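You operate a simulated robot arm through the tools that you are given. There is no shell and no other tool. Be economical: measure what you need, move in short steps, check, and stop when the job is done.

You run a simulated robot arm. Do the job below in one go: nothing can be reset, and whatever is moved stays where it is left.

Task
Switch the hood switch on. Take the teal-edged glass plate and put it on the top of the teal-edged table. Put one of the paper balls from the top of the green table on top of the beige pot. Stack the cream box marked "27" from the top of the purple-edged table on top of the cream box labelled "65". Fetch the jar with a yellow lid and stand it on the top of the wall bench. Put the small grey pot on the top of the purple-edged table away on the top of the table by the lockers. Open the drawer of the cream desk, fetch the gold weight and set it inside and shut the drawer again. Pull the drawer of the beige desk open. Do these in any order. Set down upright: jar with a yellow lid, small grey pot.

The check looks at the end state, three seconds after you hand in, the way a careful person would. Anything else that was tipped, shoved, dropped, spilled or broken makes it a failure. A push-on lid holds only when it is set on centred and level and pressed home; a screw cap is set on level and turned clockwise until tight.

Robot
A 7-joint arm with a vacuum gripper on a trunk, on a base that drives. Base frame: it is fixed to the floor where the robot stands at the start and does not move with it; the origin is under the middle of the robot, x ahead of it, y to its left, z up; the surface under the hand at the start is at about z = 74. Lengths are in cm, angles in degrees, forces in N, time in s.
With the tool pointing down near the work surface it reaches from about 10 to 64 cm from the robot's upright axis, wherever it stands. Its first joint turns from -69.0 to 172.0 degrees. Places, roughly: beige pot (12x12x12 cm) [40, -10, 80]; cream box [125, -25, 75]; drawer [370, 750, 60]; drawer of the beige desk [500, 960, 60]; drawer of the cream desk [360, 750, 60]; gold weight (8x3x3 cm) [360, 740, 80]; hood switch [50, 20, 90]; jar with a yellow lid (8x8x11 cm) [160, 60, 80]; paper ball (5x5x3 cm) [70, -40, 80]; small grey pot (10x10x12 cm) [160, 80, 80]; teal-edged glass plate (12x15x1 cm) [70, -20, 70]; top of the table by the lockers [430, -80, 70]; top of the teal-edged table [140, 400, 70]; top of the wall bench [-120, 200, 80]. Payload 1.06 kg.
Tool frame: the origin (TCP) lies in the middle of the cups' lips, and z points out of the cups. The gripper has 1 cup of 2.4 cm across, covering 2.4 by 2.4 cm (tool x, y); the bellows give 0.8 cm. With the vacuum on, a cup seals on a smooth face that it is pressed against (1 to 4 N); it does not hold porous or soft things. The pull reaches 23 N.
Orientation is that of the tool frame in the base frame, as a unit quaternion [x, y, z, w]. With the cups facing straight down, the tool's x points along the base's -x, its y along +y and its z along -z.

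Tools
- The arm moves only by the tool step_arm. Its arguments are lists of equal length, an entry for each row: "dp": the shift along the tool's x, y, z in cm, a list of three; "delta_rot": the turn, a rotation vector about the tool's x, y, z in degrees, a list of three. In form: {"dp": [[x, y, z], ...], "delta_rot": [[rx, ry, rz], ...]}. A call has 1 to 20 rows; each row is the pose to reach, as a shift and turn from the pose commanded when the call began, along the tool's axes at that moment. "suction" is the vacuum: 1 switches it on, -1 off, set as the call begins (left out, the last holds). Rows are played at 5 a second. More than 5 cm and 8.6 degrees between two rows, or a gripper value outside its range, and nothing of the call is played. A pose out of reach is approached as far as the arm can. The call stops where the force on the tool passes 40 N (or 10 N more than at its start, if that is more) or the arm is blocked; 0.2 s more then pass. The pull builds up within a second once a cup has sealed. Time passes only in rows, and 0.2 s behind the last, so rows that repeat a pose give it time. It gives the time, the measured TCP pose, the force on the tool (base axes) and the pull of the vacuum at its end, in the units of the frame above (readings bear some noise), with the torque about the TCP (base axes, N m) and any sound that the robot's microphone picked up.
- Cameras (640 x 400 px; columns grow to the right, rows downward): "scene" is now at [19.02, 0.55, 113.45]; the picture's right is [0.09, -1.00, 0.00], its down [-0.36, -0.03, -0.93] and it looks along [0.93, 0.08, -0.36] (base axes); focal length 214 px, centre (320, 200). "wrist" rides on the gripper at [7.8, 1.9, -9.6] in the tool frame; the picture's right is [-0.23, 0.97, 0.00], its down [-0.71, -0.17, -0.68] and it looks along [-0.67, -0.16, 0.73] (tool axes); focal length 243 px, centre (320, 200). There is no depth. A picture from a camera that has moved, and an enlarged one, comes with that camera's place and axes in the base frame and with its lens. The place of the scene camera against the robot may be out by one fixed shift of up to 1.2 cm in any direction.
- grab_frame(camera): a new picture of that camera. No time passes.
- slide_trunk(by): slides the trunk up (or, below 0, down) by that many cm; the arm and the scene camera ride with it, the base frame stays. It gives what a move gives, with no picture.
- roll_base(legs): drives the robot by 1 to 6 legs, each [ahead, left, turn to the left] in cm, cm and degrees, along the robot's own axes; the way and the turn of a leg run together, so that a leg with both is an arc; at most 150 cm and 180 degrees a leg. The arm and the cameras ride along, it lands a little off, and it stops where it bumps. It gives what a move gives.
- aim_head(pan, tilt): turns the head with the scene camera to pan (to the left, within 80 degrees either way) and tilt (down, from -29 to 69), counted from straight ahead of the robot. It gives what a move gives.
- enlarge(camera, box): a new picture of the part [left, top, right, bottom] of that camera's present view, enlarged. No time passes.
- sign_off(): hands the job in; it is judged then, once.

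Work in short steps. Places have to be worked out from the pictures, the camera data and where the tool is seen: move nearer, look again, correct. Check each grasp and each placing, and mend what went wrong. You have 483 turns and 220 pictures in all, those below and enlarged ones among them. Switch the vacuum off and draw the arm clear of the work before you hand the job in, unless the task says otherwise; then end with one line.

The tools are called after "Request:" as name(argument=value, ...) on one line, values as JSON. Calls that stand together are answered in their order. step_arm: Moves the arm, as the interface text tells. Its arguments: {"type":"object","properties":{"dp":{"type":"array","items":{"type":"array","items":{"type":"number"}}},"delta_rot":{"type":"array","items":{"type":"array","items":{"type":"number"}}},"suction":{"type":"number"}},"required":["dp","delta_rot"]} The other tools are called the same way: slide_trunk (by) slides the trunk up or down; roll_base (legs) drives the base; aim_head (pan, tilt) turns the head that bears the scene camera; grab_frame (camera) takes a picture; enlarge (camera, box) takes an enlarged picture of a part of a camera's view; sign_off () hands the job in.

At the start:

```text
t: 0.0
tcp_pos: [33.52, -3.96, 114.16]
tool_rot: [0.003, 1.0, 0.001, 0.0]
wrist_force: [0.8, 0.2, -0.5]
ft_torque: [0.02, 0.01, 0.01]
pull: 0.0
trunk travel left (down, up): [-27.5, 21.7]
robot x, y, heading: [-0.03, -0.22, 0.1]
head pan, tilt: [5.1, 21.2]
```

scene: 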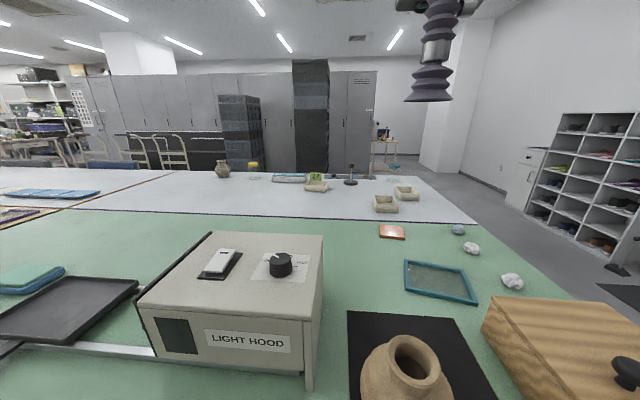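
wrist: 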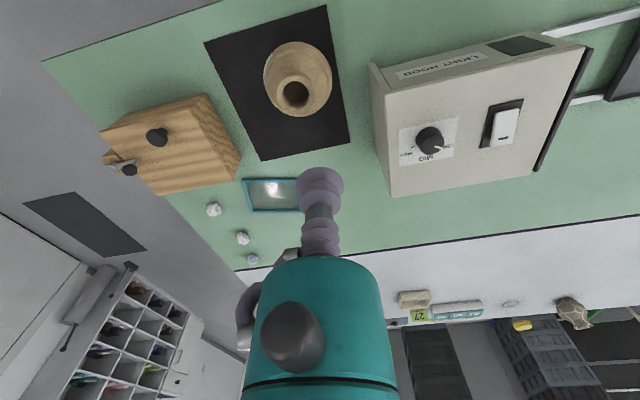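

The hood with a rocker switch is ahead; plate, balls and pot are on the right. I look closer at the switch and at the far table.

Request:
enlarge(camera="scene", box=[130, 220, 340, 351])

Request:
enlarge(camera="scene", box=[200, 140, 440, 290])

Request:
enlarge(camera="wrist", box=[360, 30, 600, 180])

```text
3.05 times, centred on (235, 286) of scene
camera zoom: at [19.02, 0.55, 113.45], right [0.09, -1.0, 0.0], down [-0.36, -0.03, -0.93], along [0.93, 0.08, -0.36], focal length 654 px, centre (579, -61)
```

zoom: 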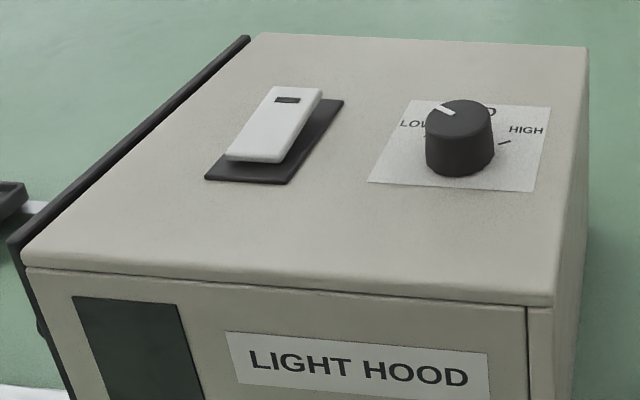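

```text
2.67 times, centred on (320, 215) of scene
camera zoom: at [19.02, 0.55, 113.45], right [0.09, -1.0, 0.0], down [-0.36, -0.03, -0.93], along [0.93, 0.08, -0.36], focal length 572 px, centre (320, 160)
```

zoom: 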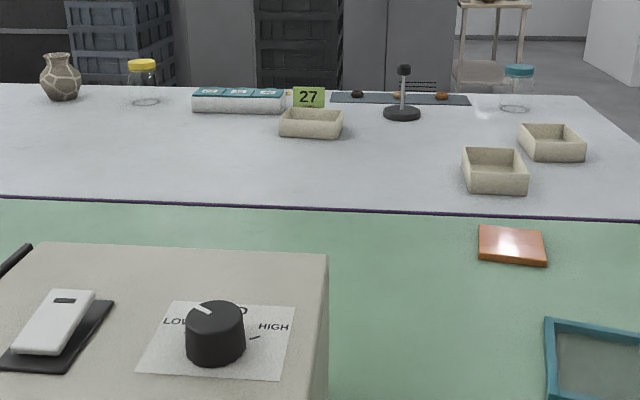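

```text
2.67 times, centred on (480, 105) of wrist
camera zoom: at [25.69, -2.06, 123.7], right [0.24, 0.97, 0.0], down [0.71, -0.17, 0.68], along [0.67, -0.16, -0.73], focal length 647 px, centre (-107, 453)
```

zoom: 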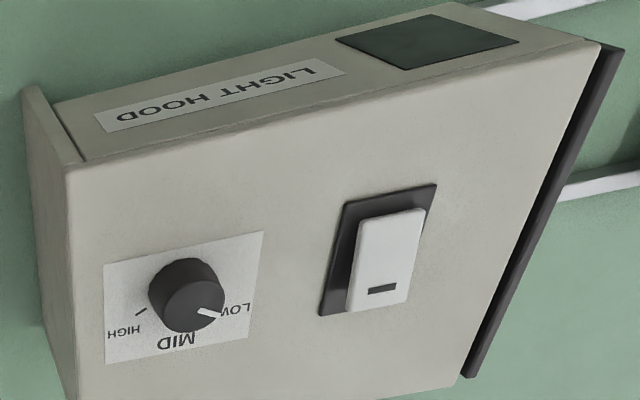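

The rocker's marked (far) end triangulates to about (51.3, 21.4, 89.5). I move the hand above it and look to see which end stands up.

Request:
step_arm(dp=[[-3, 4.2, 1], [-6, 8.4, 2], [-9, 12.6, 4], [-12, 16.8, 5], [-15, 21, 7], [-16, 24.4, 9], [-16, 25.4, 10]], delta_rot=[[0, 0, 0], [0, 0, 0], [0, 0, 0], [0, 0, 0], [0, 0, 0], [0, 0, 0], [0, 0, 0]])

Request:
grab_frame(camera="wrist")

Request:
enlarge(camera="scene", box=[180, 230, 260, 280])

```text
refused: row 1 steps farther than a row can; nothing moved
```

```text
214 pictures are left
camera wrist: at [25.69, -2.06, 123.7], right [0.24, 0.97, 0.0], down [0.71, -0.17, 0.68], along [0.67, -0.16, -0.73], focal length 243 px, centre (320, 200)
```

wrist: 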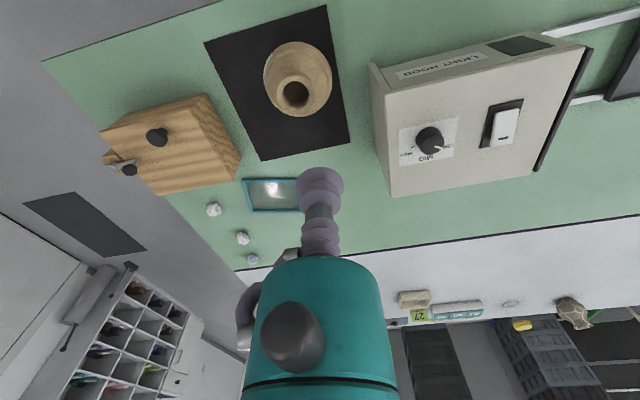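

```text
8.00 times, centred on (220, 255) of scene
camera zoom: at [19.02, 0.55, 113.45], right [0.09, -1.0, 0.0], down [-0.36, -0.03, -0.93], along [0.93, 0.08, -0.36], focal length 1716 px, centre (1120, -240)
```

zoom: 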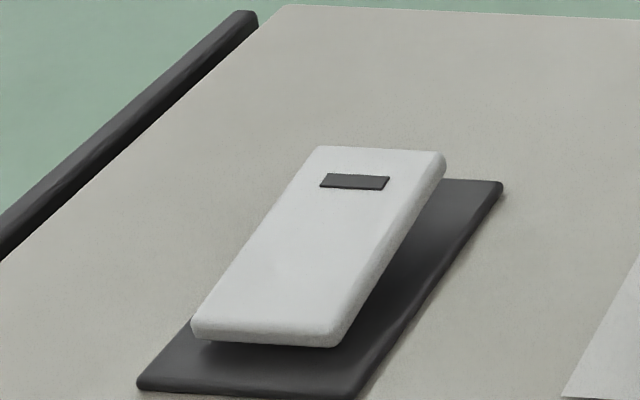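

The marked far end stands up, so pressing it should switch on. I move above it in rows under 5 cm.

Request:
step_arm(dp=[[-2, 4, 1], [-4.5, 8, 2], [-7, 12, 4], [-10, 15, 5], [-13, 18.5, 6.5], [-16, 22, 8], [-17.8, 25.4, 10], [-17.8, 25.4, 14], [-17.8, 25.4, 18], [-17.8, 25.4, 21], [-17.8, 25.4, 21]], delta_rot=[[0, 0, 0], [0, 0, 0], [0, 0, 0], [0, 0, 0], [0, 0, 0], [0, 0, 0], [0, 0, 0], [0, 0, 0], [0, 0, 0], [0, 0, 0], [0, 0, 0]])

Request:
grab_frame(camera="wrist")

Request:
grab_frame(camera="scene")

```text
refused: row 3 steps farther than a row can; nothing moved
```

```text
212 pictures are left
camera wrist: at [25.69, -2.06, 123.7], right [0.24, 0.97, 0.0], down [0.71, -0.17, 0.68], along [0.67, -0.16, -0.73], focal length 243 px, centre (320, 200)
```

wrist: 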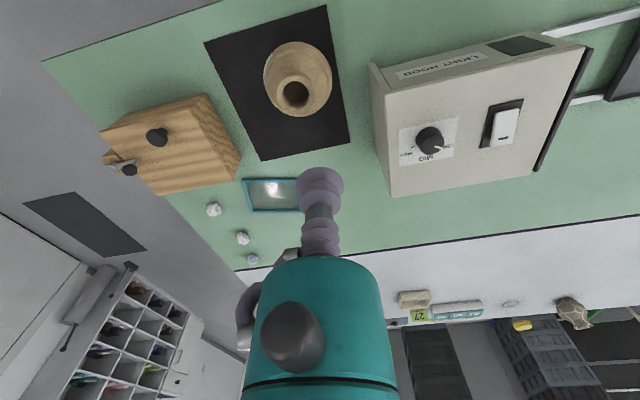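

```text
211 pictures are left
camera scene: at [19.02, 0.55, 113.45], right [0.09, -1.0, 0.0], down [-0.36, -0.03, -0.93], along [0.93, 0.08, -0.36], focal length 214 px, centre (320, 200)
```

scene: 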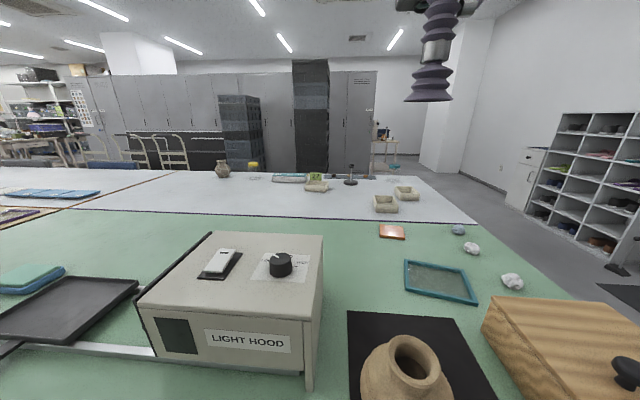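

Same move in even steps.

Request:
step_arm(dp=[[-2.54, 3.63, 1.4], [-5.08, 7.26, 2.8], [-7.62, 10.9, 4.2], [-10.2, 14.5, 5.6], [-12.7, 18.1, 7], [-15.3, 21.8, 8.4], [-17.8, 25.4, 9.8], [-17.8, 25.4, 14], [-17.8, 25.4, 18], [-17.8, 25.4, 21], [-17.8, 25.4, 21]], delta_rot=[[0, 0, 0], [0, 0, 0], [0, 0, 0], [0, 0, 0], [0, 0, 0], [0, 0, 0], [0, 0, 0], [0, 0, 0], [0, 0, 0], [0, 0, 0], [0, 0, 0]])

```text
t: 2.4
tcp_pos: [49.98, 17.3, 92.87]
tool_rot: [0.001, 1.0, 0.001, 0.0]
wrist_force: [0.9, 0.4, 0.4]
ft_torque: [-0.01, 0.02, 0.01]
pull: 0.0
out of reach, approached as far as the arm can: row 6, 7, 8, 9, 10, 11
trunk travel left (down, up): [-27.5, 21.7]
robot x, y, heading: [-0.13, -0.32, 0.0]
head pan, tilt: [5.1, 21.2]
```

The arm's reach ends short of it. I raise a little and drive the base 10 cm to the left.

Request:
step_arm(dp=[[0, 0, -4]], delta_rot=[[0, 0, 0]])

Request:
roll_base(legs=[[0, 10, 0]])

Request:
grab_frame(camera="wrist")

```text
t: 2.8
tcp_pos: [49.68, 16.6, 96.65]
tool_rot: [0.001, 1.0, 0.003, 0.001]
wrist_force: [0.4, -0.1, -0.6]
ft_torque: [0.03, 0.01, -0.05]
pull: 0.0
out of reach, approached as far as the arm can: row 1
trunk travel left (down, up): [-27.5, 21.7]
robot x, y, heading: [-0.23, -0.27, 0.0]
head pan, tilt: [5.1, 21.2]
```

```text
t: 4.3
tcp_pos: [49.69, 26.37, 96.59]
tool_rot: [0.001, 1.0, 0.002, 0.001]
wrist_force: [-1.0, -0.5, 0.7]
ft_torque: [-0.02, 0.02, 0.0]
pull: 0.0
trunk travel left (down, up): [-27.5, 21.7]
robot x, y, heading: [-0.09, 9.56, 0.2]
head pan, tilt: [5.1, 21.2]
```

```text
210 pictures are left
camera wrist: at [41.9, 28.33, 106.14], right [0.24, 0.97, 0.0], down [0.71, -0.18, 0.69], along [0.67, -0.16, -0.73], focal length 243 px, centre (320, 200)
```

wrist: 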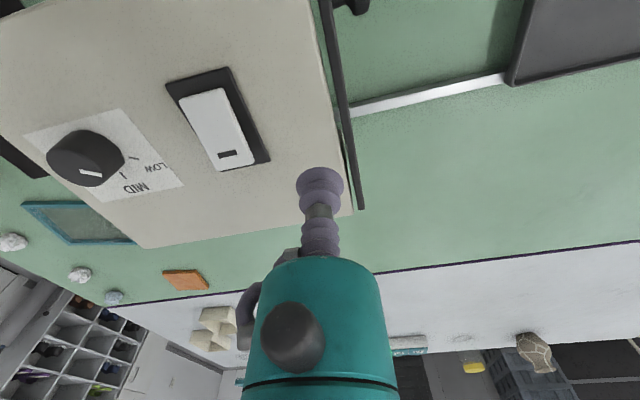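

Two wrist rays put the marked end at about (49.5, 19.9, 91.5). I move above it and press down gradually.

Request:
step_arm(dp=[[0, -3.3, 0], [0, -6.5, 0], [0, -6.5, 2], [0, -6.5, 3.5], [0, -6.5, 3.5]], delta_rot=[[0, 0, 0], [0, 0, 0], [0, 0, 0], [0, 0, 0], [0, 0, 0]])

Request:
grab_frame(camera="wrist")

```text
t: 5.5
tcp_pos: [49.65, 19.94, 92.9]
tool_rot: [0.001, 1.0, 0.001, 0.001]
wrist_force: [-0.3, -0.4, -0.5]
ft_torque: [-0.02, 0.01, -0.01]
pull: 0.1
trunk travel left (down, up): [-27.5, 21.7]
robot x, y, heading: [0.19, 9.86, -0.0]
head pan, tilt: [5.1, 21.2]
```

```text
209 pictures are left
camera wrist: at [41.8, 21.83, 102.48], right [0.24, 0.97, 0.0], down [0.71, -0.18, 0.69], along [0.67, -0.16, -0.73], focal length 243 px, centre (320, 200)
```

wrist: 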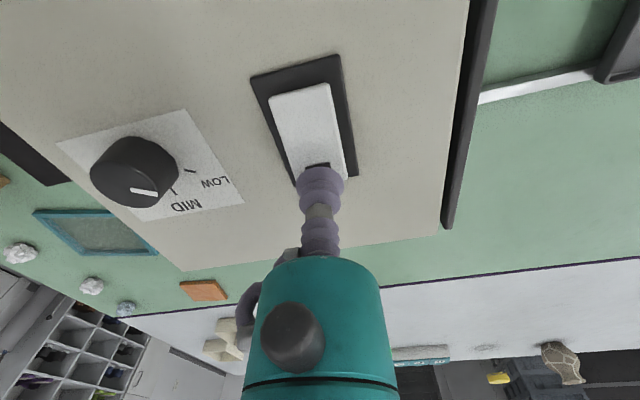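

The cup sits over the marked end. Press down slowly.

Request:
step_arm(dp=[[0, 0, 0.7], [0, 0, 1.1], [0, 0, 1.5], [0, 0, 1.9], [0, 0, 2.2]], delta_rot=[[0, 0, 0], [0, 0, 0], [0, 0, 0], [0, 0, 0], [0, 0, 0]])

```text
t: 6.7
tcp_pos: [49.67, 19.98, 90.99]
tool_rot: [0.001, 1.0, 0.002, 0.001]
wrist_force: [1.3, 0.8, 2.5]
ft_torque: [0.01, -0.01, 0.01]
pull: 0.0
trunk travel left (down, up): [-27.5, 21.7]
robot x, y, heading: [-0.24, 9.77, -0.0]
head pan, tilt: [5.1, 21.2]
heard: click
```

A click was heard. I back off upward and check the rocker.

Request:
step_arm(dp=[[0, 0, -3], [0, 0, -7], [0, 0, -11]], delta_rot=[[0, 0, 0], [0, 0, 0], [0, 0, 0]])

Request:
grab_frame(camera="wrist")

Request:
enlarge(camera="scene", box=[220, 220, 420, 345])

```text
t: 7.5
tcp_pos: [49.76, 20.18, 101.86]
tool_rot: [0.0, 1.0, 0.002, 0.001]
wrist_force: [-0.4, 0.2, 0.5]
ft_torque: [0.03, 0.02, 0.01]
pull: 0.0
trunk travel left (down, up): [-27.5, 21.7]
robot x, y, heading: [-0.22, 9.58, 0.2]
head pan, tilt: [5.1, 21.2]
```

```text
208 pictures are left
camera wrist: at [41.82, 21.94, 111.43], right [0.24, 0.97, 0.0], down [0.71, -0.17, 0.69], along [0.67, -0.16, -0.73], focal length 243 px, centre (320, 200)
```

wrist: 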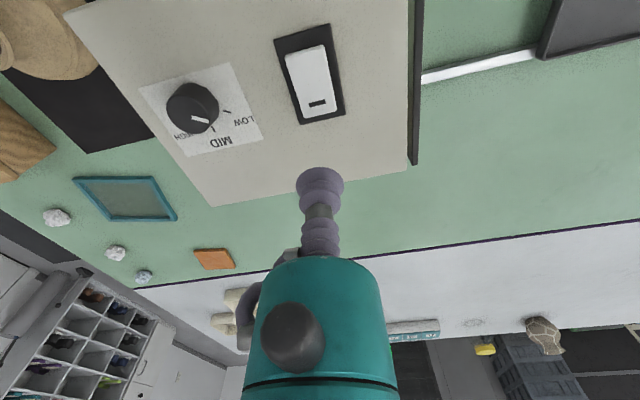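

```text
3.20 times, centred on (320, 282) of scene
camera zoom: at [19.0, 10.3, 113.45], right [0.09, -1.0, 0.0], down [-0.36, -0.03, -0.93], along [0.93, 0.08, -0.36], focal length 686 px, centre (320, -64)
```

zoom: 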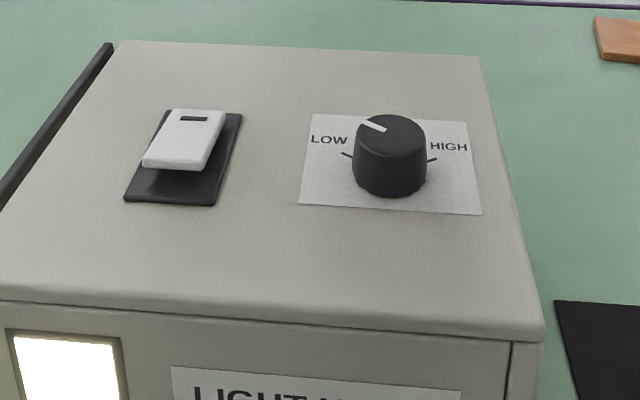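

The lamp is lit, so the switch is on. Now I drive right to work near the plate and paper balls.

Request:
roll_base(legs=[[0, -40, 0]])

Request:
step_arm(dp=[[0, -4, 0], [0, -8, 0], [0, -8, 0]], delta_rot=[[0, 0, 0], [0, 0, 0], [0, 0, 0]])

Request:
grab_frame(camera="wrist")

Request:
enlarge(camera="scene", box=[320, 200, 560, 350])

```text
t: 11.5
tcp_pos: [49.71, -18.82, 101.91]
tool_rot: [-0.001, 1.0, 0.001, 0.001]
wrist_force: [-0.5, -0.4, 0.5]
ft_torque: [-0.01, 0.0, 0.04]
pull: 0.0
trunk travel left (down, up): [-27.5, 21.7]
robot x, y, heading: [0.45, -29.8, 0.3]
head pan, tilt: [5.1, 21.2]
```

```text
t: 12.3
tcp_pos: [49.69, -26.96, 101.86]
tool_rot: [-0.002, 1.0, 0.001, 0.0]
wrist_force: [0.4, -0.1, -0.7]
ft_torque: [0.01, 0.03, 0.01]
pull: 0.0
trunk travel left (down, up): [-27.5, 21.7]
robot x, y, heading: [0.02, -29.28, 0.3]
head pan, tilt: [5.1, 21.2]
```

```text
206 pictures are left
camera wrist: at [41.88, -25.16, 111.44], right [0.23, 0.97, 0.0], down [0.71, -0.17, 0.69], along [0.67, -0.16, -0.73], focal length 243 px, centre (320, 200)
```

wrist: 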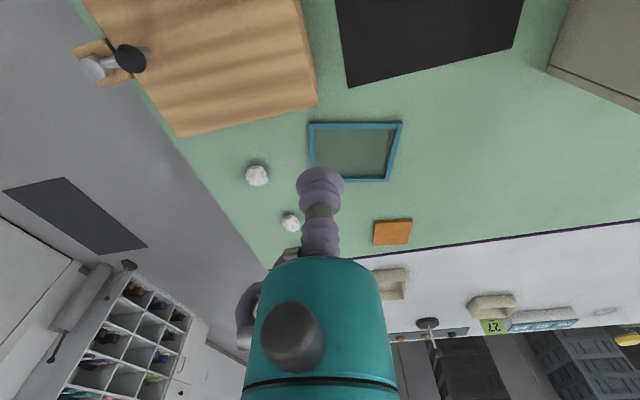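

```text
2.67 times, centred on (440, 275) of scene
camera zoom: at [19.12, -28.74, 113.45], right [0.09, -1.0, 0.0], down [-0.36, -0.03, -0.93], along [0.93, 0.09, -0.36], focal length 572 px, centre (0, 0)
```

zoom: 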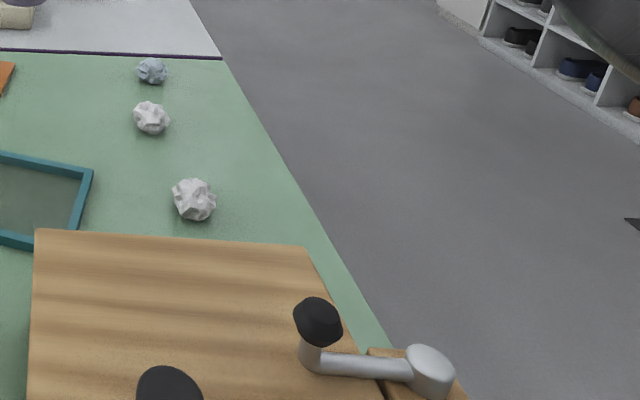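

I check the gap between the base and the table edge by looking down.

Request:
aim_head(pan=0, tilt=69)

Request:
grab_frame(camera="scene")

```text
t: 13.5
tcp_pos: [49.79, -27.06, 101.8]
tool_rot: [-0.002, 1.0, 0.002, 0.001]
wrist_force: [0.1, -0.1, -0.1]
ft_torque: [0.03, 0.0, 0.0]
pull: 0.0
trunk travel left (down, up): [-27.5, 21.7]
robot x, y, heading: [-0.13, -29.01, 0.1]
head pan, tilt: [0.0, 68.8]
```

```text
204 pictures are left
camera scene: at [15.46, -29.58, 106.89], right [0.01, -1.0, 0.0], down [-0.93, -0.01, -0.36], along [0.36, 0.0, -0.93], focal length 214 px, centre (320, 200)
```

scene: 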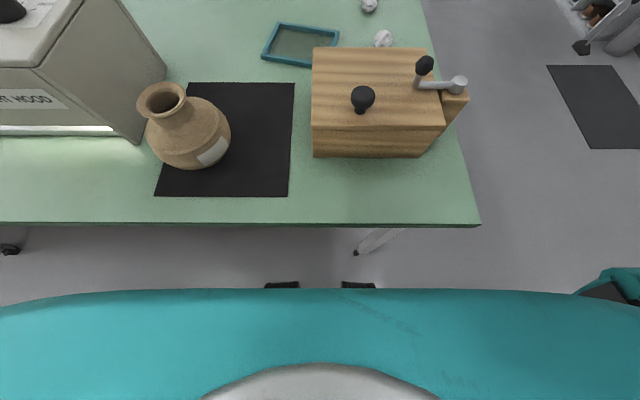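

The body's front is at x≈15.5 and the table edge at x≈23.8, so I can drive 5 cm ahead and slightly left to line up with the plate. I point the head so that it shows the work.

Request:
roll_base(legs=[[5, 5, 0]])

Request:
aim_head(pan=0, tilt=45)

Request:
step_arm(dp=[[-3, 0, 3], [-6, 0, 6], [-9, 0, 9], [-10.5, 0, 13], [-10.5, 0, 17], [-10.5, 0, 19], [-10.5, 0, 19]], delta_rot=[[0, 0, 0], [0, 0, 0], [0, 0, 0], [0, 0, 0], [0, 0, 0], [0, 0, 0], [0, 0, 0]])

Request:
grab_frame(camera="wrist")

Request:
grab_frame(camera="scene")

```text
t: 14.6
tcp_pos: [54.62, -22.06, 101.81]
tool_rot: [-0.001, 1.0, 0.002, 0.0]
wrist_force: [0.1, 0.4, 0.9]
ft_torque: [0.02, -0.01, 0.03]
pull: 0.0
trunk travel left (down, up): [-27.5, 21.7]
robot x, y, heading: [5.27, -24.34, 0.4]
head pan, tilt: [0.0, 68.8]
```

```text
t: 15.4
tcp_pos: [54.56, -22.0, 101.84]
tool_rot: [0.0, 1.0, 0.002, 0.001]
wrist_force: [-0.2, 1.1, 0.4]
ft_torque: [0.0, -0.01, 0.0]
pull: 0.0
trunk travel left (down, up): [-27.5, 21.7]
robot x, y, heading: [4.81, -24.72, 0.3]
head pan, tilt: [0.0, 45.0]
```

```text
t: 17.1
tcp_pos: [65.03, -22.02, 82.59]
tool_rot: [-0.001, 1.0, 0.002, 0.001]
wrist_force: [0.6, 0.4, 0.3]
ft_torque: [-0.02, 0.03, -0.01]
pull: 0.1
trunk travel left (down, up): [-27.5, 21.7]
robot x, y, heading: [5.2, -24.24, 0.0]
head pan, tilt: [0.0, 45.0]
```

```text
203 pictures are left
camera wrist: at [57.24, -20.16, 92.15], right [0.23, 0.97, 0.0], down [0.71, -0.17, 0.69], along [0.67, -0.16, -0.73], focal length 243 px, centre (320, 200)
```

wrist: 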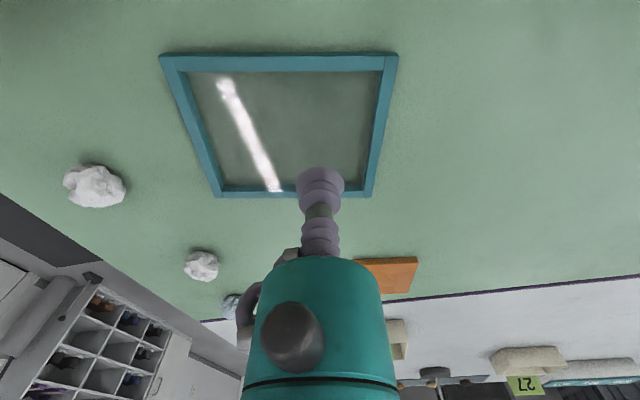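

```text
202 pictures are left
camera scene: at [22.92, -24.68, 109.77], right [0.0, -1.0, 0.0], down [-0.71, 0.0, -0.71], along [0.71, 0.0, -0.71], focal length 214 px, centre (320, 200)
```

scene: 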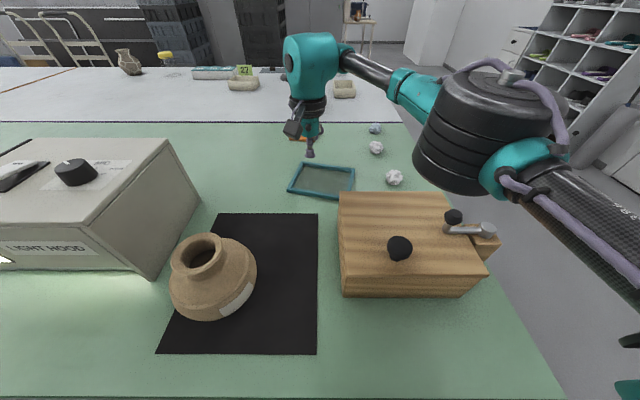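

Plate centre computes to about (66, -25). I move over it and lower with suction, stopping on contact.

Request:
step_arm(dp=[[-0.9, -2.9, 0], [-0.9, -2.9, 3], [-0.9, -2.9, 5.5], [-0.9, -2.9, 6.5], [-0.9, -2.9, 7.0], [-0.9, -2.9, 7.3], [-0.9, -2.9, 7.5], [-0.9, -2.9, 7.5]], delta_rot=[[0, 0, 0], [0, 0, 0], [0, 0, 0], [0, 0, 0], [0, 0, 0], [0, 0, 0], [0, 0, 0], [0, 0, 0]], suction=1)

```text
t: 18.9
tcp_pos: [65.96, -24.99, 75.29]
tool_rot: [0.0, 1.0, 0.002, 0.0]
wrist_force: [0.3, 0.0, 0.0]
ft_torque: [-0.03, 0.01, -0.02]
pull: 23.0
trunk travel left (down, up): [-27.5, 21.7]
robot x, y, heading: [5.14, -24.59, 0.2]
head pan, tilt: [0.0, 45.0]
```

Sealed at 23 N. Lift and look.

Request:
step_arm(dp=[[0, 0, -2], [0, 0, -6], [2, 0, -10], [5, 0, -14], [8, 0, -18], [11, 0, -22], [14, 0, -26]], delta_rot=[[0, 0, 0], [0, 0, 0], [0, 0, 0], [0, 0, 0], [0, 0, 0], [0, 0, 0], [0, 0, 0]])

Request:
aim_head(pan=60, tilt=15)

Request:
grab_frame(camera="scene")

Request:
grab_frame(camera="wrist")

```text
t: 20.4
tcp_pos: [51.83, -25.03, 101.53]
tool_rot: [-0.002, 1.0, 0.002, 0.001]
wrist_force: [-0.5, -0.1, -4.1]
ft_torque: [-0.02, 0.03, 0.0]
pull: 22.1
trunk travel left (down, up): [-27.5, 21.7]
robot x, y, heading: [5.13, -24.54, 0.2]
head pan, tilt: [0.0, 45.0]
```

```text
t: 21.8
tcp_pos: [51.82, -25.08, 101.48]
tool_rot: [-0.002, 1.0, 0.002, 0.001]
wrist_force: [-0.7, 0.2, -3.9]
ft_torque: [-0.03, 0.01, 0.03]
pull: 22.7
trunk travel left (down, up): [-27.5, 21.7]
robot x, y, heading: [5.16, -24.47, 0.4]
head pan, tilt: [60.0, 15.0]
```

```text
201 pictures are left
camera scene: at [19.45, -16.62, 114.44], right [0.87, -0.5, 0.0], down [-0.13, -0.22, -0.97], along [0.48, 0.84, -0.26], focal length 214 px, centre (320, 200)
```

scene: 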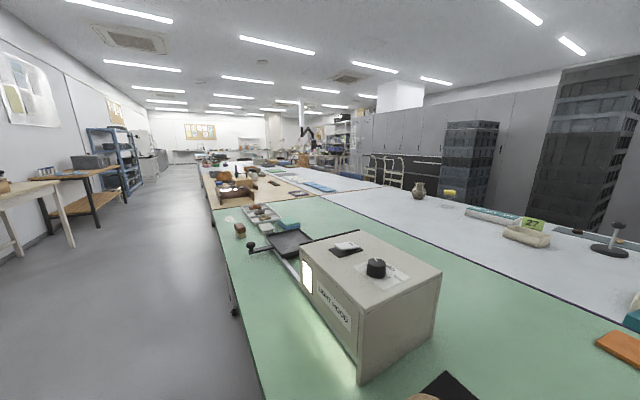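

```text
200 pictures are left
camera wrist: at [44.12, -23.17, 110.97], right [0.23, 0.97, 0.0], down [0.71, -0.17, 0.69], along [0.67, -0.16, -0.73], focal length 243 px, centre (320, 200)
```

wrist: 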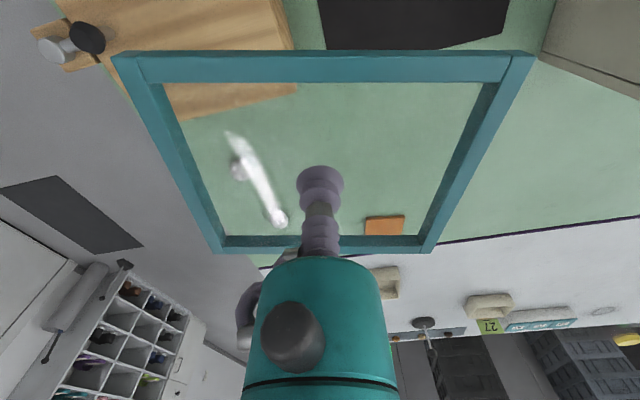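

The plate is held level. I enlarge the far view to find the teal-edged table.

Request:
enlarge(camera="scene", box=[180, 120, 440, 282])

```text
2.46 times, centred on (310, 201) of scene
camera zoom: at [19.45, -16.62, 114.44], right [0.87, -0.5, 0.0], down [-0.13, -0.22, -0.97], along [0.48, 0.84, -0.26], focal length 528 px, centre (345, 198)
```

zoom: 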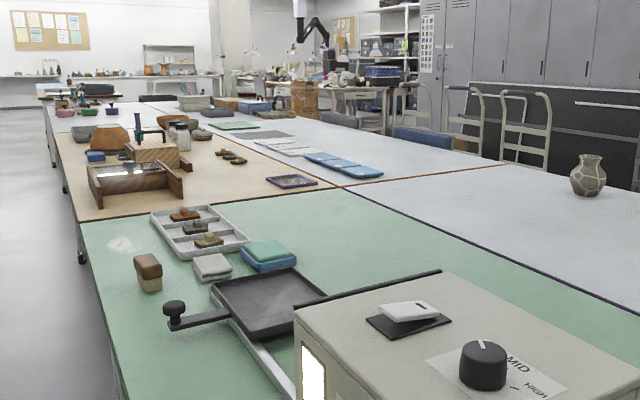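

Tables stand in two end-to-end columns; the far column (purple, teal) must be served from the far aisle (x≈200). I back off and go to the right end aisle, then look ahead.

Request:
roll_base(legs=[[-15, 0, 0], [0, -80, 0]])

Request:
aim_head(pan=0, tilt=20)

Request:
grab_frame(camera="scene")

```text
t: 30.1
tcp_pos: [37.49, -104.05, 101.43]
tool_rot: [-0.004, 1.0, 0.002, 0.001]
wrist_force: [-0.5, -0.2, -3.6]
ft_torque: [0.0, -0.02, 0.02]
pull: 22.8
trunk travel left (down, up): [-27.5, 21.7]
robot x, y, heading: [-9.71, -104.07, 0.5]
head pan, tilt: [60.0, 15.0]
```

```text
t: 31.4
tcp_pos: [37.37, -104.08, 101.48]
tool_rot: [-0.003, 1.0, 0.001, 0.001]
wrist_force: [0.1, -0.2, -3.7]
ft_torque: [0.06, 0.0, 0.02]
pull: 22.5
trunk travel left (down, up): [-27.5, 21.7]
robot x, y, heading: [-9.24, -103.47, 0.4]
head pan, tilt: [0.0, 20.0]
```

```text
198 pictures are left
camera scene: at [9.61, -103.92, 113.63], right [0.01, -1.0, 0.0], down [-0.34, 0.0, -0.94], along [0.94, 0.01, -0.34], focal length 214 px, centre (320, 200)
```

scene: 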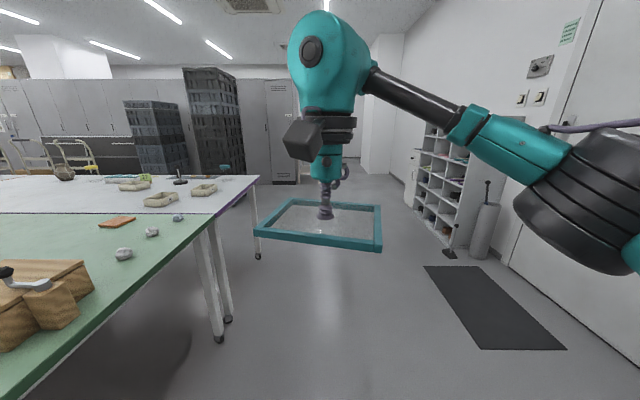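

The way ahead is clear; the purple table's far corner is about (170, -53). I drive to x≈220, turn left to face +y.

Request:
roll_base(legs=[[150, 0, 0], [80, 0, 0], [0, 0, 90]])

Request:
grab_frame(camera="scene")

```text
t: 46.4
tcp_pos: [218.92, -48.29, 101.45]
tool_rot: [0.712, -0.703, -0.003, 0.0]
wrist_force: [0.1, 1.2, -3.9]
ft_torque: [-0.01, 0.03, -0.01]
pull: 22.6
trunk travel left (down, up): [-27.5, 21.7]
robot x, y, heading: [218.63, -95.34, 90.6]
head pan, tilt: [0.0, 20.0]
```

```text
197 pictures are left
camera scene: at [217.68, -75.43, 113.63], right [1.0, 0.01, 0.0], down [0.01, -0.34, -0.94], along [-0.01, 0.94, -0.34], focal length 214 px, centre (320, 200)
```

scene: 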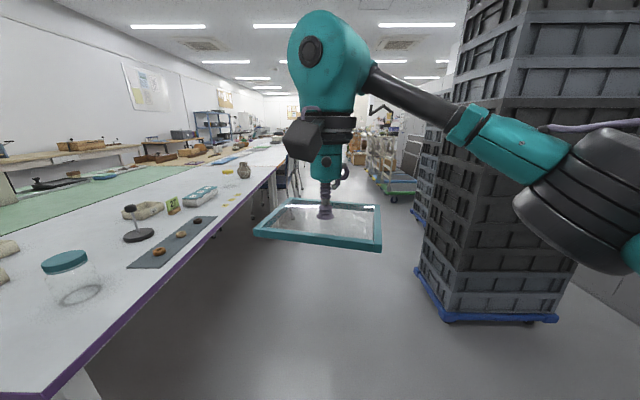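

Aisle between the table (x≈170) and crate tower (x≈290) is clear. I drive ahead along +y, slightly right, and look again.

Request:
roll_base(legs=[[150, -8, 0], [100, 0, 0]])

Request:
grab_frame(camera="scene")

```text
refused: leg 1 is longer than a leg can be; nothing moved
```

```text
196 pictures are left
camera scene: at [217.68, -75.43, 113.63], right [1.0, 0.01, 0.0], down [0.01, -0.34, -0.94], along [-0.01, 0.94, -0.34], focal length 214 px, centre (320, 200)
```

scene: 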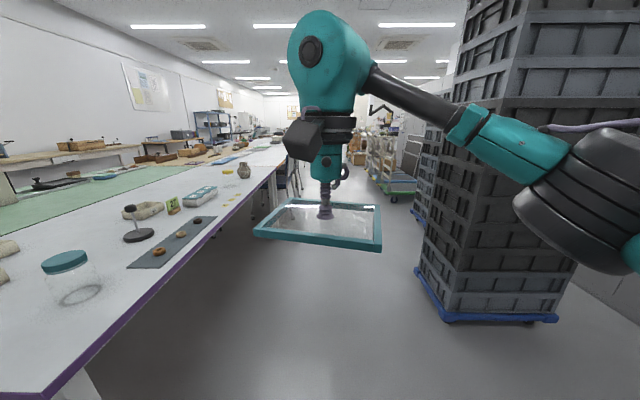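

Slightly shorter first leg.

Request:
roll_base(legs=[[145, -8, 0], [105, 0, 0]])

```text
t: 58.4
tcp_pos: [220.61, 196.74, 101.51]
tool_rot: [0.716, -0.698, -0.002, 0.001]
wrist_force: [1.1, -0.6, -3.8]
ft_torque: [-0.01, 0.01, 0.0]
pull: 23.0
trunk travel left (down, up): [-27.5, 21.7]
robot x, y, heading: [220.97, 149.94, 91.7]
head pan, tilt: [0.0, 20.0]
```

Request:
aim_head(pan=20, tilt=20)

Request:
grab_frame(camera="scene")

```text
t: 59.2
tcp_pos: [220.54, 196.72, 101.53]
tool_rot: [0.716, -0.698, -0.002, 0.001]
wrist_force: [-0.3, -0.2, -4.5]
ft_torque: [-0.01, 0.0, -0.03]
pull: 22.8
trunk travel left (down, up): [-27.5, 21.7]
robot x, y, heading: [221.2, 149.48, 91.7]
head pan, tilt: [20.0, 20.0]
```

```text
195 pictures are left
camera scene: at [216.54, 168.89, 113.63], right [0.93, 0.37, 0.0], down [0.13, -0.32, -0.94], along [-0.35, 0.87, -0.34], focal length 214 px, centre (320, 200)
```

scene: 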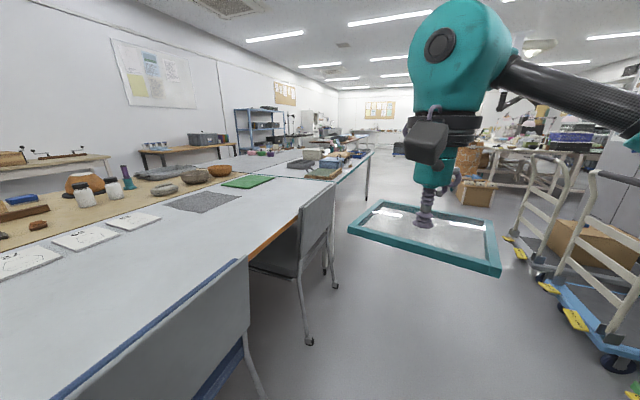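

Chairs reach only to x≈180, carts begin at x≈320. I continue ahead 135 cm, straightening the heading, and look at the teal-edged table.

Request:
roll_base(legs=[[0, 0, -1.7], [135, 0, 0]])

Request:
aim_head(pan=45, tilt=25)

Request:
grab_frame(camera="scene")

```text
t: 66.4
tcp_pos: [220.92, 332.08, 101.42]
tool_rot: [0.709, -0.706, -0.002, 0.0]
wrist_force: [0.1, -0.3, -3.6]
ft_torque: [-0.03, 0.01, 0.05]
pull: 23.1
trunk travel left (down, up): [-27.5, 21.7]
robot x, y, heading: [220.81, 285.3, 90.4]
head pan, tilt: [20.0, 20.0]
```

```text
t: 67.3
tcp_pos: [220.98, 332.03, 101.39]
tool_rot: [0.709, -0.705, -0.002, 0.001]
wrist_force: [0.4, 0.6, -4.5]
ft_torque: [-0.04, 0.0, 0.0]
pull: 22.7
trunk travel left (down, up): [-27.5, 21.7]
robot x, y, heading: [220.4, 285.17, 90.6]
head pan, tilt: [45.0, 25.0]
```

```text
194 pictures are left
camera scene: at [213.11, 301.98, 112.82], right [0.7, 0.71, 0.0], down [0.3, -0.3, -0.91], along [-0.65, 0.64, -0.42], focal length 214 px, centre (320, 200)
```

scene: 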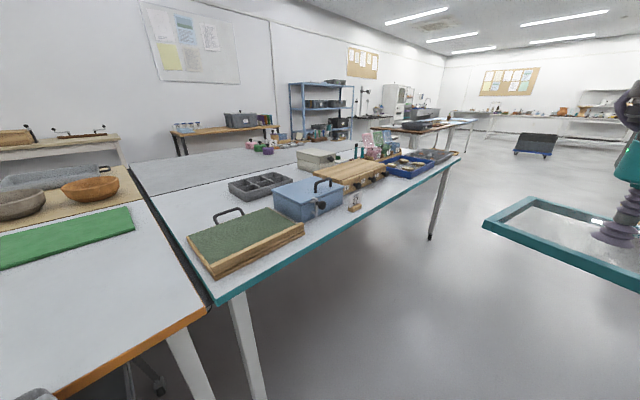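

The teal table runs y≈309–497 with its edge at x≈175. I look closer for a free spot.

Request:
enlarge(camera="scene", box=[130, 110, 470, 322])

```text
1.88 times, centred on (300, 216) of scene
camera zoom: at [213.11, 301.98, 112.82], right [0.7, 0.71, 0.0], down [0.3, -0.3, -0.91], along [-0.65, 0.64, -0.42], focal length 404 px, centre (358, 170)
```

zoom: 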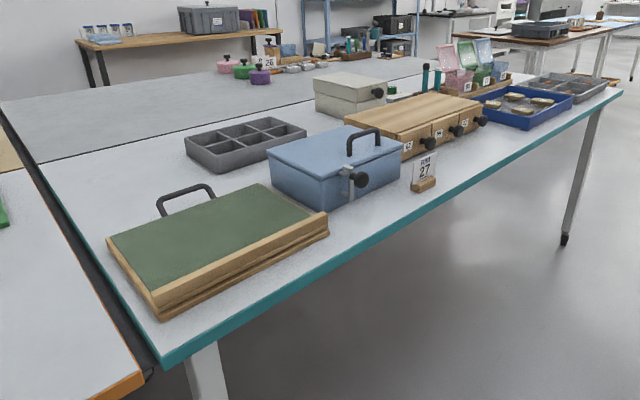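

There is a clear spot behind the green board, about (132, 323). I drive level with it, turn to face the table and approach its edge.

Request:
roll_base(legs=[[38, 0, 0], [0, 0, 89.5], [18, 0, 0]])

Request:
aim_head(pan=0, tilt=60)

Request:
grab_frame(camera="scene")

Request:
grab_frame(camera="wrist")

```text
t: 74.4
tcp_pos: [156.08, 324.67, 101.43]
tool_rot: [1.0, -0.019, 0.0, 0.002]
wrist_force: [0.4, 1.0, -3.4]
ft_torque: [0.01, -0.04, -0.01]
pull: 22.8
trunk travel left (down, up): [-27.5, 21.7]
robot x, y, heading: [202.45, 322.22, 178.2]
head pan, tilt: [45.0, 25.0]
```

```text
t: 75.6
tcp_pos: [156.01, 324.66, 101.46]
tool_rot: [1.0, -0.019, 0.0, 0.002]
wrist_force: [-0.5, 0.8, -5.0]
ft_torque: [0.03, -0.02, 0.05]
pull: 23.2
trunk travel left (down, up): [-27.5, 21.7]
robot x, y, heading: [202.61, 322.41, 177.8]
head pan, tilt: [0.0, 60.0]
```

```text
192 pictures are left
camera scene: at [184.7, 322.61, 107.82], right [0.04, 1.0, 0.0], down [0.87, -0.03, -0.5], along [-0.5, 0.02, -0.87], focal length 214 px, centre (320, 200)
```

scene: 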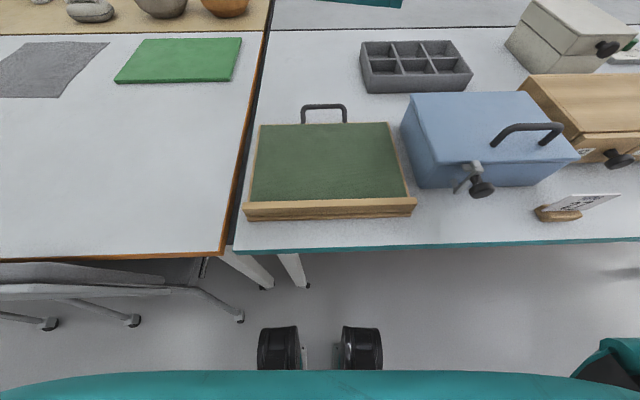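

```text
191 pictures are left
camera wrist: at [163.87, 322.5, 110.99], right [-0.27, -0.96, 0.0], down [-0.7, 0.2, 0.69], along [-0.66, 0.18, -0.73], focal length 243 px, centre (320, 200)
```

wrist: 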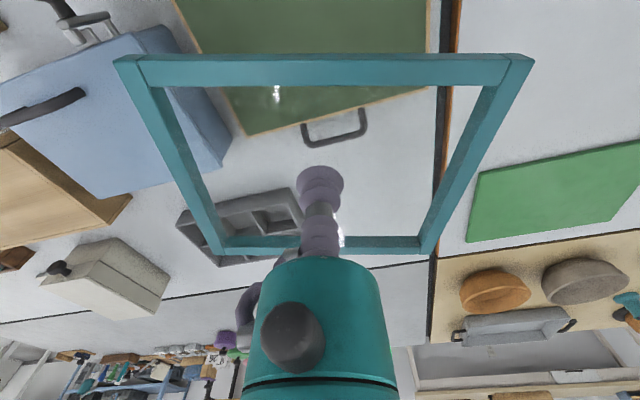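

The free space spans x≈99–144, y≈310–335. I roll 8 cm nearer, then move the plate to about (133, 322.8) and lower to z≈80.

Request:
roll_base(legs=[[8, 0, 0]])

Request:
step_arm(dp=[[-3.5, 0.7, 2], [-7.2, 1.4, 5], [-11, 2, 8], [-14.9, 2.7, 11], [-14.9, 2.7, 15], [-14.9, 2.7, 18], [-14.9, 2.7, 20], [-14.9, 2.7, 20]], delta_rot=[[0, 0, 0], [0, 0, 0], [0, 0, 0], [0, 0, 0], [0, 0, 0], [0, 0, 0], [0, 0, 0], [0, 0, 0]])

Request:
grab_frame(camera="scene")

Request:
grab_frame(camera="wrist")

```text
t: 76.6
tcp_pos: [148.74, 324.85, 101.47]
tool_rot: [1.0, -0.018, -0.001, 0.001]
wrist_force: [0.5, 0.5, -4.6]
ft_torque: [0.0, -0.01, -0.02]
pull: 22.5
trunk travel left (down, up): [-27.5, 21.7]
robot x, y, heading: [195.47, 322.75, 178.1]
head pan, tilt: [0.0, 60.0]
```

```text
t: 78.4
tcp_pos: [133.72, 322.73, 81.27]
tool_rot: [1.0, -0.018, -0.001, 0.001]
wrist_force: [0.1, 0.2, -4.9]
ft_torque: [0.04, -0.02, -0.02]
pull: 22.8
out of reach, approached as far as the arm can: row 4
trunk travel left (down, up): [-27.5, 21.7]
robot x, y, heading: [195.44, 322.32, 178.1]
head pan, tilt: [0.0, 60.0]
```

```text
190 pictures are left
camera scene: at [177.29, 322.88, 107.82], right [0.03, 1.0, 0.0], down [0.87, -0.03, -0.5], along [-0.5, 0.02, -0.87], focal length 214 px, centre (320, 200)
```

scene: 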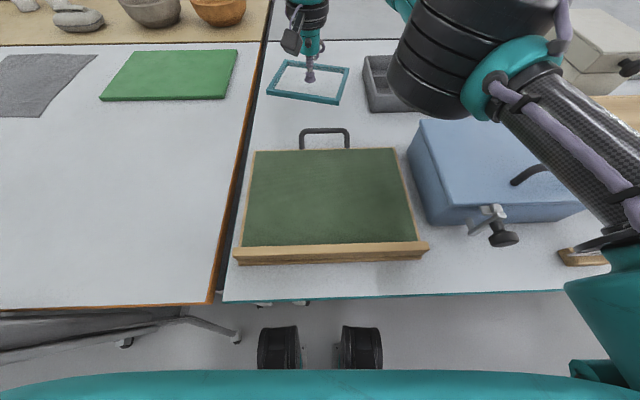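

```text
189 pictures are left
camera wrist: at [141.47, 320.46, 90.92], right [-0.27, -0.96, 0.0], down [-0.7, 0.2, 0.69], along [-0.66, 0.18, -0.73], focal length 243 px, centre (320, 200)
```

wrist: 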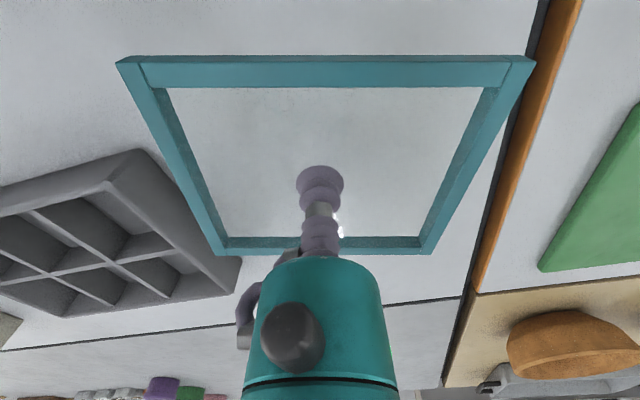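

The plate hovers over the free spot, clear of handle, tray and seam. Lower gently to contact.

Request:
step_arm(dp=[[0, 0, 3], [0, 0, 5], [0, 0, 5.5], [0, 0, 5.8], [0, 0, 6.0], [0, 0, 6.0]], delta_rot=[[0, 0, 0], [0, 0, 0], [0, 0, 0], [0, 0, 0], [0, 0, 0], [0, 0, 0]])

```text
t: 79.8
tcp_pos: [133.58, 322.71, 75.42]
tool_rot: [1.0, -0.019, -0.002, 0.001]
wrist_force: [-0.5, 0.0, -4.3]
ft_torque: [0.01, -0.01, -0.01]
pull: 22.9
trunk travel left (down, up): [-27.5, 21.7]
robot x, y, heading: [195.57, 322.49, 178.1]
head pan, tilt: [0.0, 60.0]
```

Not yet touching; continue in small steps.

Request:
step_arm(dp=[[0, 0, 0.2], [0, 0, 0.4], [0, 0, 0.6], [0, 0, 0.6]], delta_rot=[[0, 0, 0], [0, 0, 0], [0, 0, 0], [0, 0, 0]])

```text
t: 80.8
tcp_pos: [133.66, 322.68, 75.0]
tool_rot: [1.0, -0.018, -0.002, 0.002]
wrist_force: [-4.6, 0.0, 10.4]
ft_torque: [0.03, -0.03, -0.06]
pull: 23.2
trunk travel left (down, up): [-27.5, 21.7]
robot x, y, heading: [195.27, 322.46, 178.2]
head pan, tilt: [0.0, 60.0]
```

It is down on the table. Release and rise.

Request:
step_arm(dp=[[0, 0, -0.3], [0, 0, -0.3], [0, 0, -0.3], [0, 0, -0.3], [0, 0, -0.3], [0, 0, -0.3]], delta_rot=[[0, 0, 0], [0, 0, 0], [0, 0, 0], [0, 0, 0], [0, 0, 0], [0, 0, 0]], suction=-1)

Request:
step_arm(dp=[[0, 0, -0.5], [0, 0, -2], [0, 0, -6], [3, 0, -10], [6, 0, -14], [9, 0, -18], [12, 0, -22], [15, 0, -26]], delta_rot=[[0, 0, 0], [0, 0, 0], [0, 0, 0], [0, 0, 0], [0, 0, 0], [0, 0, 0], [0, 0, 0], [0, 0, 0]])

Request:
grab_frame(camera="scene")

```text
t: 82.2
tcp_pos: [133.85, 322.65, 75.35]
tool_rot: [1.0, -0.018, -0.001, 0.001]
wrist_force: [-0.2, -0.3, 0.5]
ft_torque: [-0.01, 0.0, 0.01]
pull: 0.2
trunk travel left (down, up): [-27.5, 21.7]
robot x, y, heading: [195.6, 322.74, 178.0]
head pan, tilt: [0.0, 60.0]
```

```text
t: 84.0
tcp_pos: [148.73, 322.4, 101.33]
tool_rot: [1.0, -0.02, -0.001, 0.002]
wrist_force: [0.6, 0.4, 0.2]
ft_torque: [0.02, -0.02, 0.0]
pull: 0.1
trunk travel left (down, up): [-27.5, 21.7]
robot x, y, heading: [195.57, 322.45, 177.9]
head pan, tilt: [0.0, 60.0]
```

```text
188 pictures are left
camera scene: at [177.35, 322.86, 107.82], right [0.03, 1.0, 0.0], down [0.87, -0.03, -0.5], along [-0.5, 0.02, -0.87], focal length 214 px, centre (320, 200)
```

scene: 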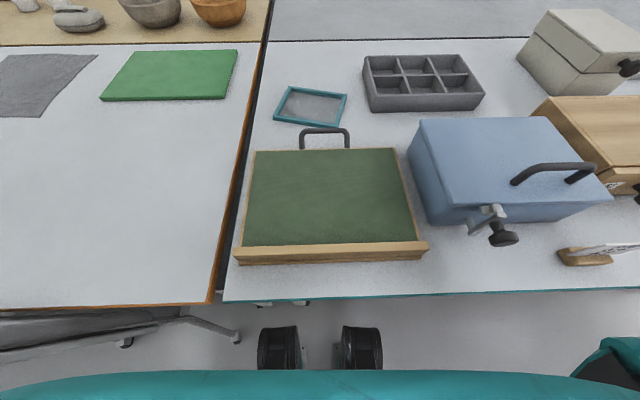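

The plate lies flat on the teal table. I back off, face +y and drive towards the desks.

Request:
roll_base(legs=[[-30, 0, 0], [0, 0, -88]])

Request:
aim_head(pan=-15, tilt=15)

Request:
grab_frame(camera="scene")

```text
t: 89.8
tcp_pos: [223.92, 368.44, 101.21]
tool_rot: [-0.701, 0.714, 0.001, 0.0]
wrist_force: [-0.3, -0.5, 0.7]
ft_torque: [0.02, 0.0, 0.03]
pull: 0.1
trunk travel left (down, up): [-27.5, 21.7]
robot x, y, heading: [224.72, 321.12, 89.2]
head pan, tilt: [0.0, 60.0]
```

```text
t: 91.0
tcp_pos: [223.87, 368.53, 101.26]
tool_rot: [-0.7, 0.714, 0.001, 0.0]
wrist_force: [0.5, -0.5, -0.5]
ft_torque: [-0.01, 0.01, 0.02]
pull: 0.1
trunk travel left (down, up): [-27.5, 21.7]
robot x, y, heading: [224.86, 321.46, 89.0]
head pan, tilt: [-15.0, 15.0]
```

```text
187 pictures are left
camera scene: at [226.75, 340.89, 114.44], right [0.96, -0.27, 0.0], down [-0.07, -0.25, -0.97], along [0.26, 0.93, -0.26], focal length 214 px, centre (320, 200)
```

scene: 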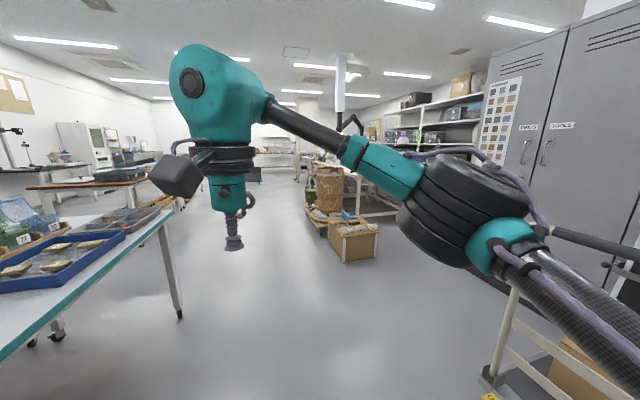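

The aisle ahead is clear on this line; stacked boxes stand at x≥295. I drive to y≈590 and look right.

Request:
roll_base(legs=[[150, 0, 0], [120, 0, 0]])

Request:
aim_head(pan=-35, tilt=15)

Request:
grab_frame(camera="scene")

```text
t: 104.0
tcp_pos: [229.37, 636.75, 101.28]
tool_rot: [-0.699, 0.715, 0.002, 0.0]
wrist_force: [-0.3, -0.5, -0.6]
ft_torque: [-0.01, 0.01, 0.01]
pull: 0.0
trunk travel left (down, up): [-27.5, 21.7]
robot x, y, heading: [230.33, 589.94, 89.0]
head pan, tilt: [-15.0, 15.0]
```

```text
t: 104.8
tcp_pos: [229.55, 636.54, 101.24]
tool_rot: [-0.698, 0.716, 0.001, -0.001]
wrist_force: [-0.4, -0.7, -0.4]
ft_torque: [0.0, 0.01, 0.0]
pull: 0.1
trunk travel left (down, up): [-27.5, 21.7]
robot x, y, heading: [230.06, 589.66, 88.6]
head pan, tilt: [-35.0, 15.0]
```

```text
186 pictures are left
camera scene: at [235.03, 607.67, 114.45], right [0.81, -0.59, 0.0], down [-0.15, -0.21, -0.97], along [0.57, 0.78, -0.26], focal length 214 px, centre (320, 200)
```

scene: 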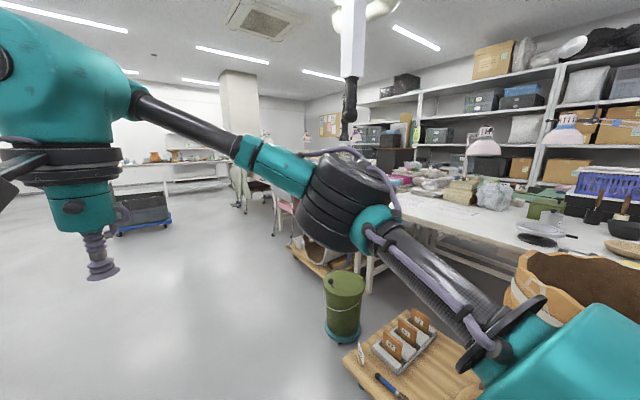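

The bench clutter on the right hides the desks. I drive on another 90 cm and look right again.

Request:
roll_base(legs=[[90, 0, 0]])

Request:
aim_head(pan=-70, tilt=20)

Request:
grab_frame(camera="scene")

```text
t: 109.5
tcp_pos: [231.62, 725.56, 101.23]
tool_rot: [-0.698, 0.716, 0.002, -0.001]
wrist_force: [1.1, -0.4, 0.0]
ft_torque: [-0.02, 0.0, 0.01]
pull: 0.2
trunk travel left (down, up): [-27.5, 21.7]
robot x, y, heading: [232.34, 678.94, 88.6]
head pan, tilt: [-35.0, 15.0]
```

```text
t: 110.5
tcp_pos: [231.65, 725.47, 101.31]
tool_rot: [-0.698, 0.716, 0.002, -0.001]
wrist_force: [-0.6, 0.3, 0.0]
ft_torque: [-0.01, -0.05, -0.01]
pull: 0.0
trunk travel left (down, up): [-27.5, 21.7]
robot x, y, heading: [232.44, 678.47, 88.7]
head pan, tilt: [-70.0, 20.0]
```

```text
185 pictures are left
camera scene: at [240.42, 691.94, 113.64], right [0.32, -0.95, 0.0], down [-0.32, -0.11, -0.94], along [0.89, 0.3, -0.34], focal length 214 px, centre (320, 200)
```

scene: 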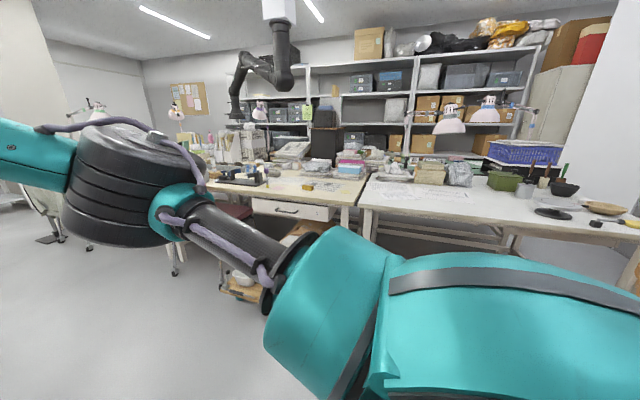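

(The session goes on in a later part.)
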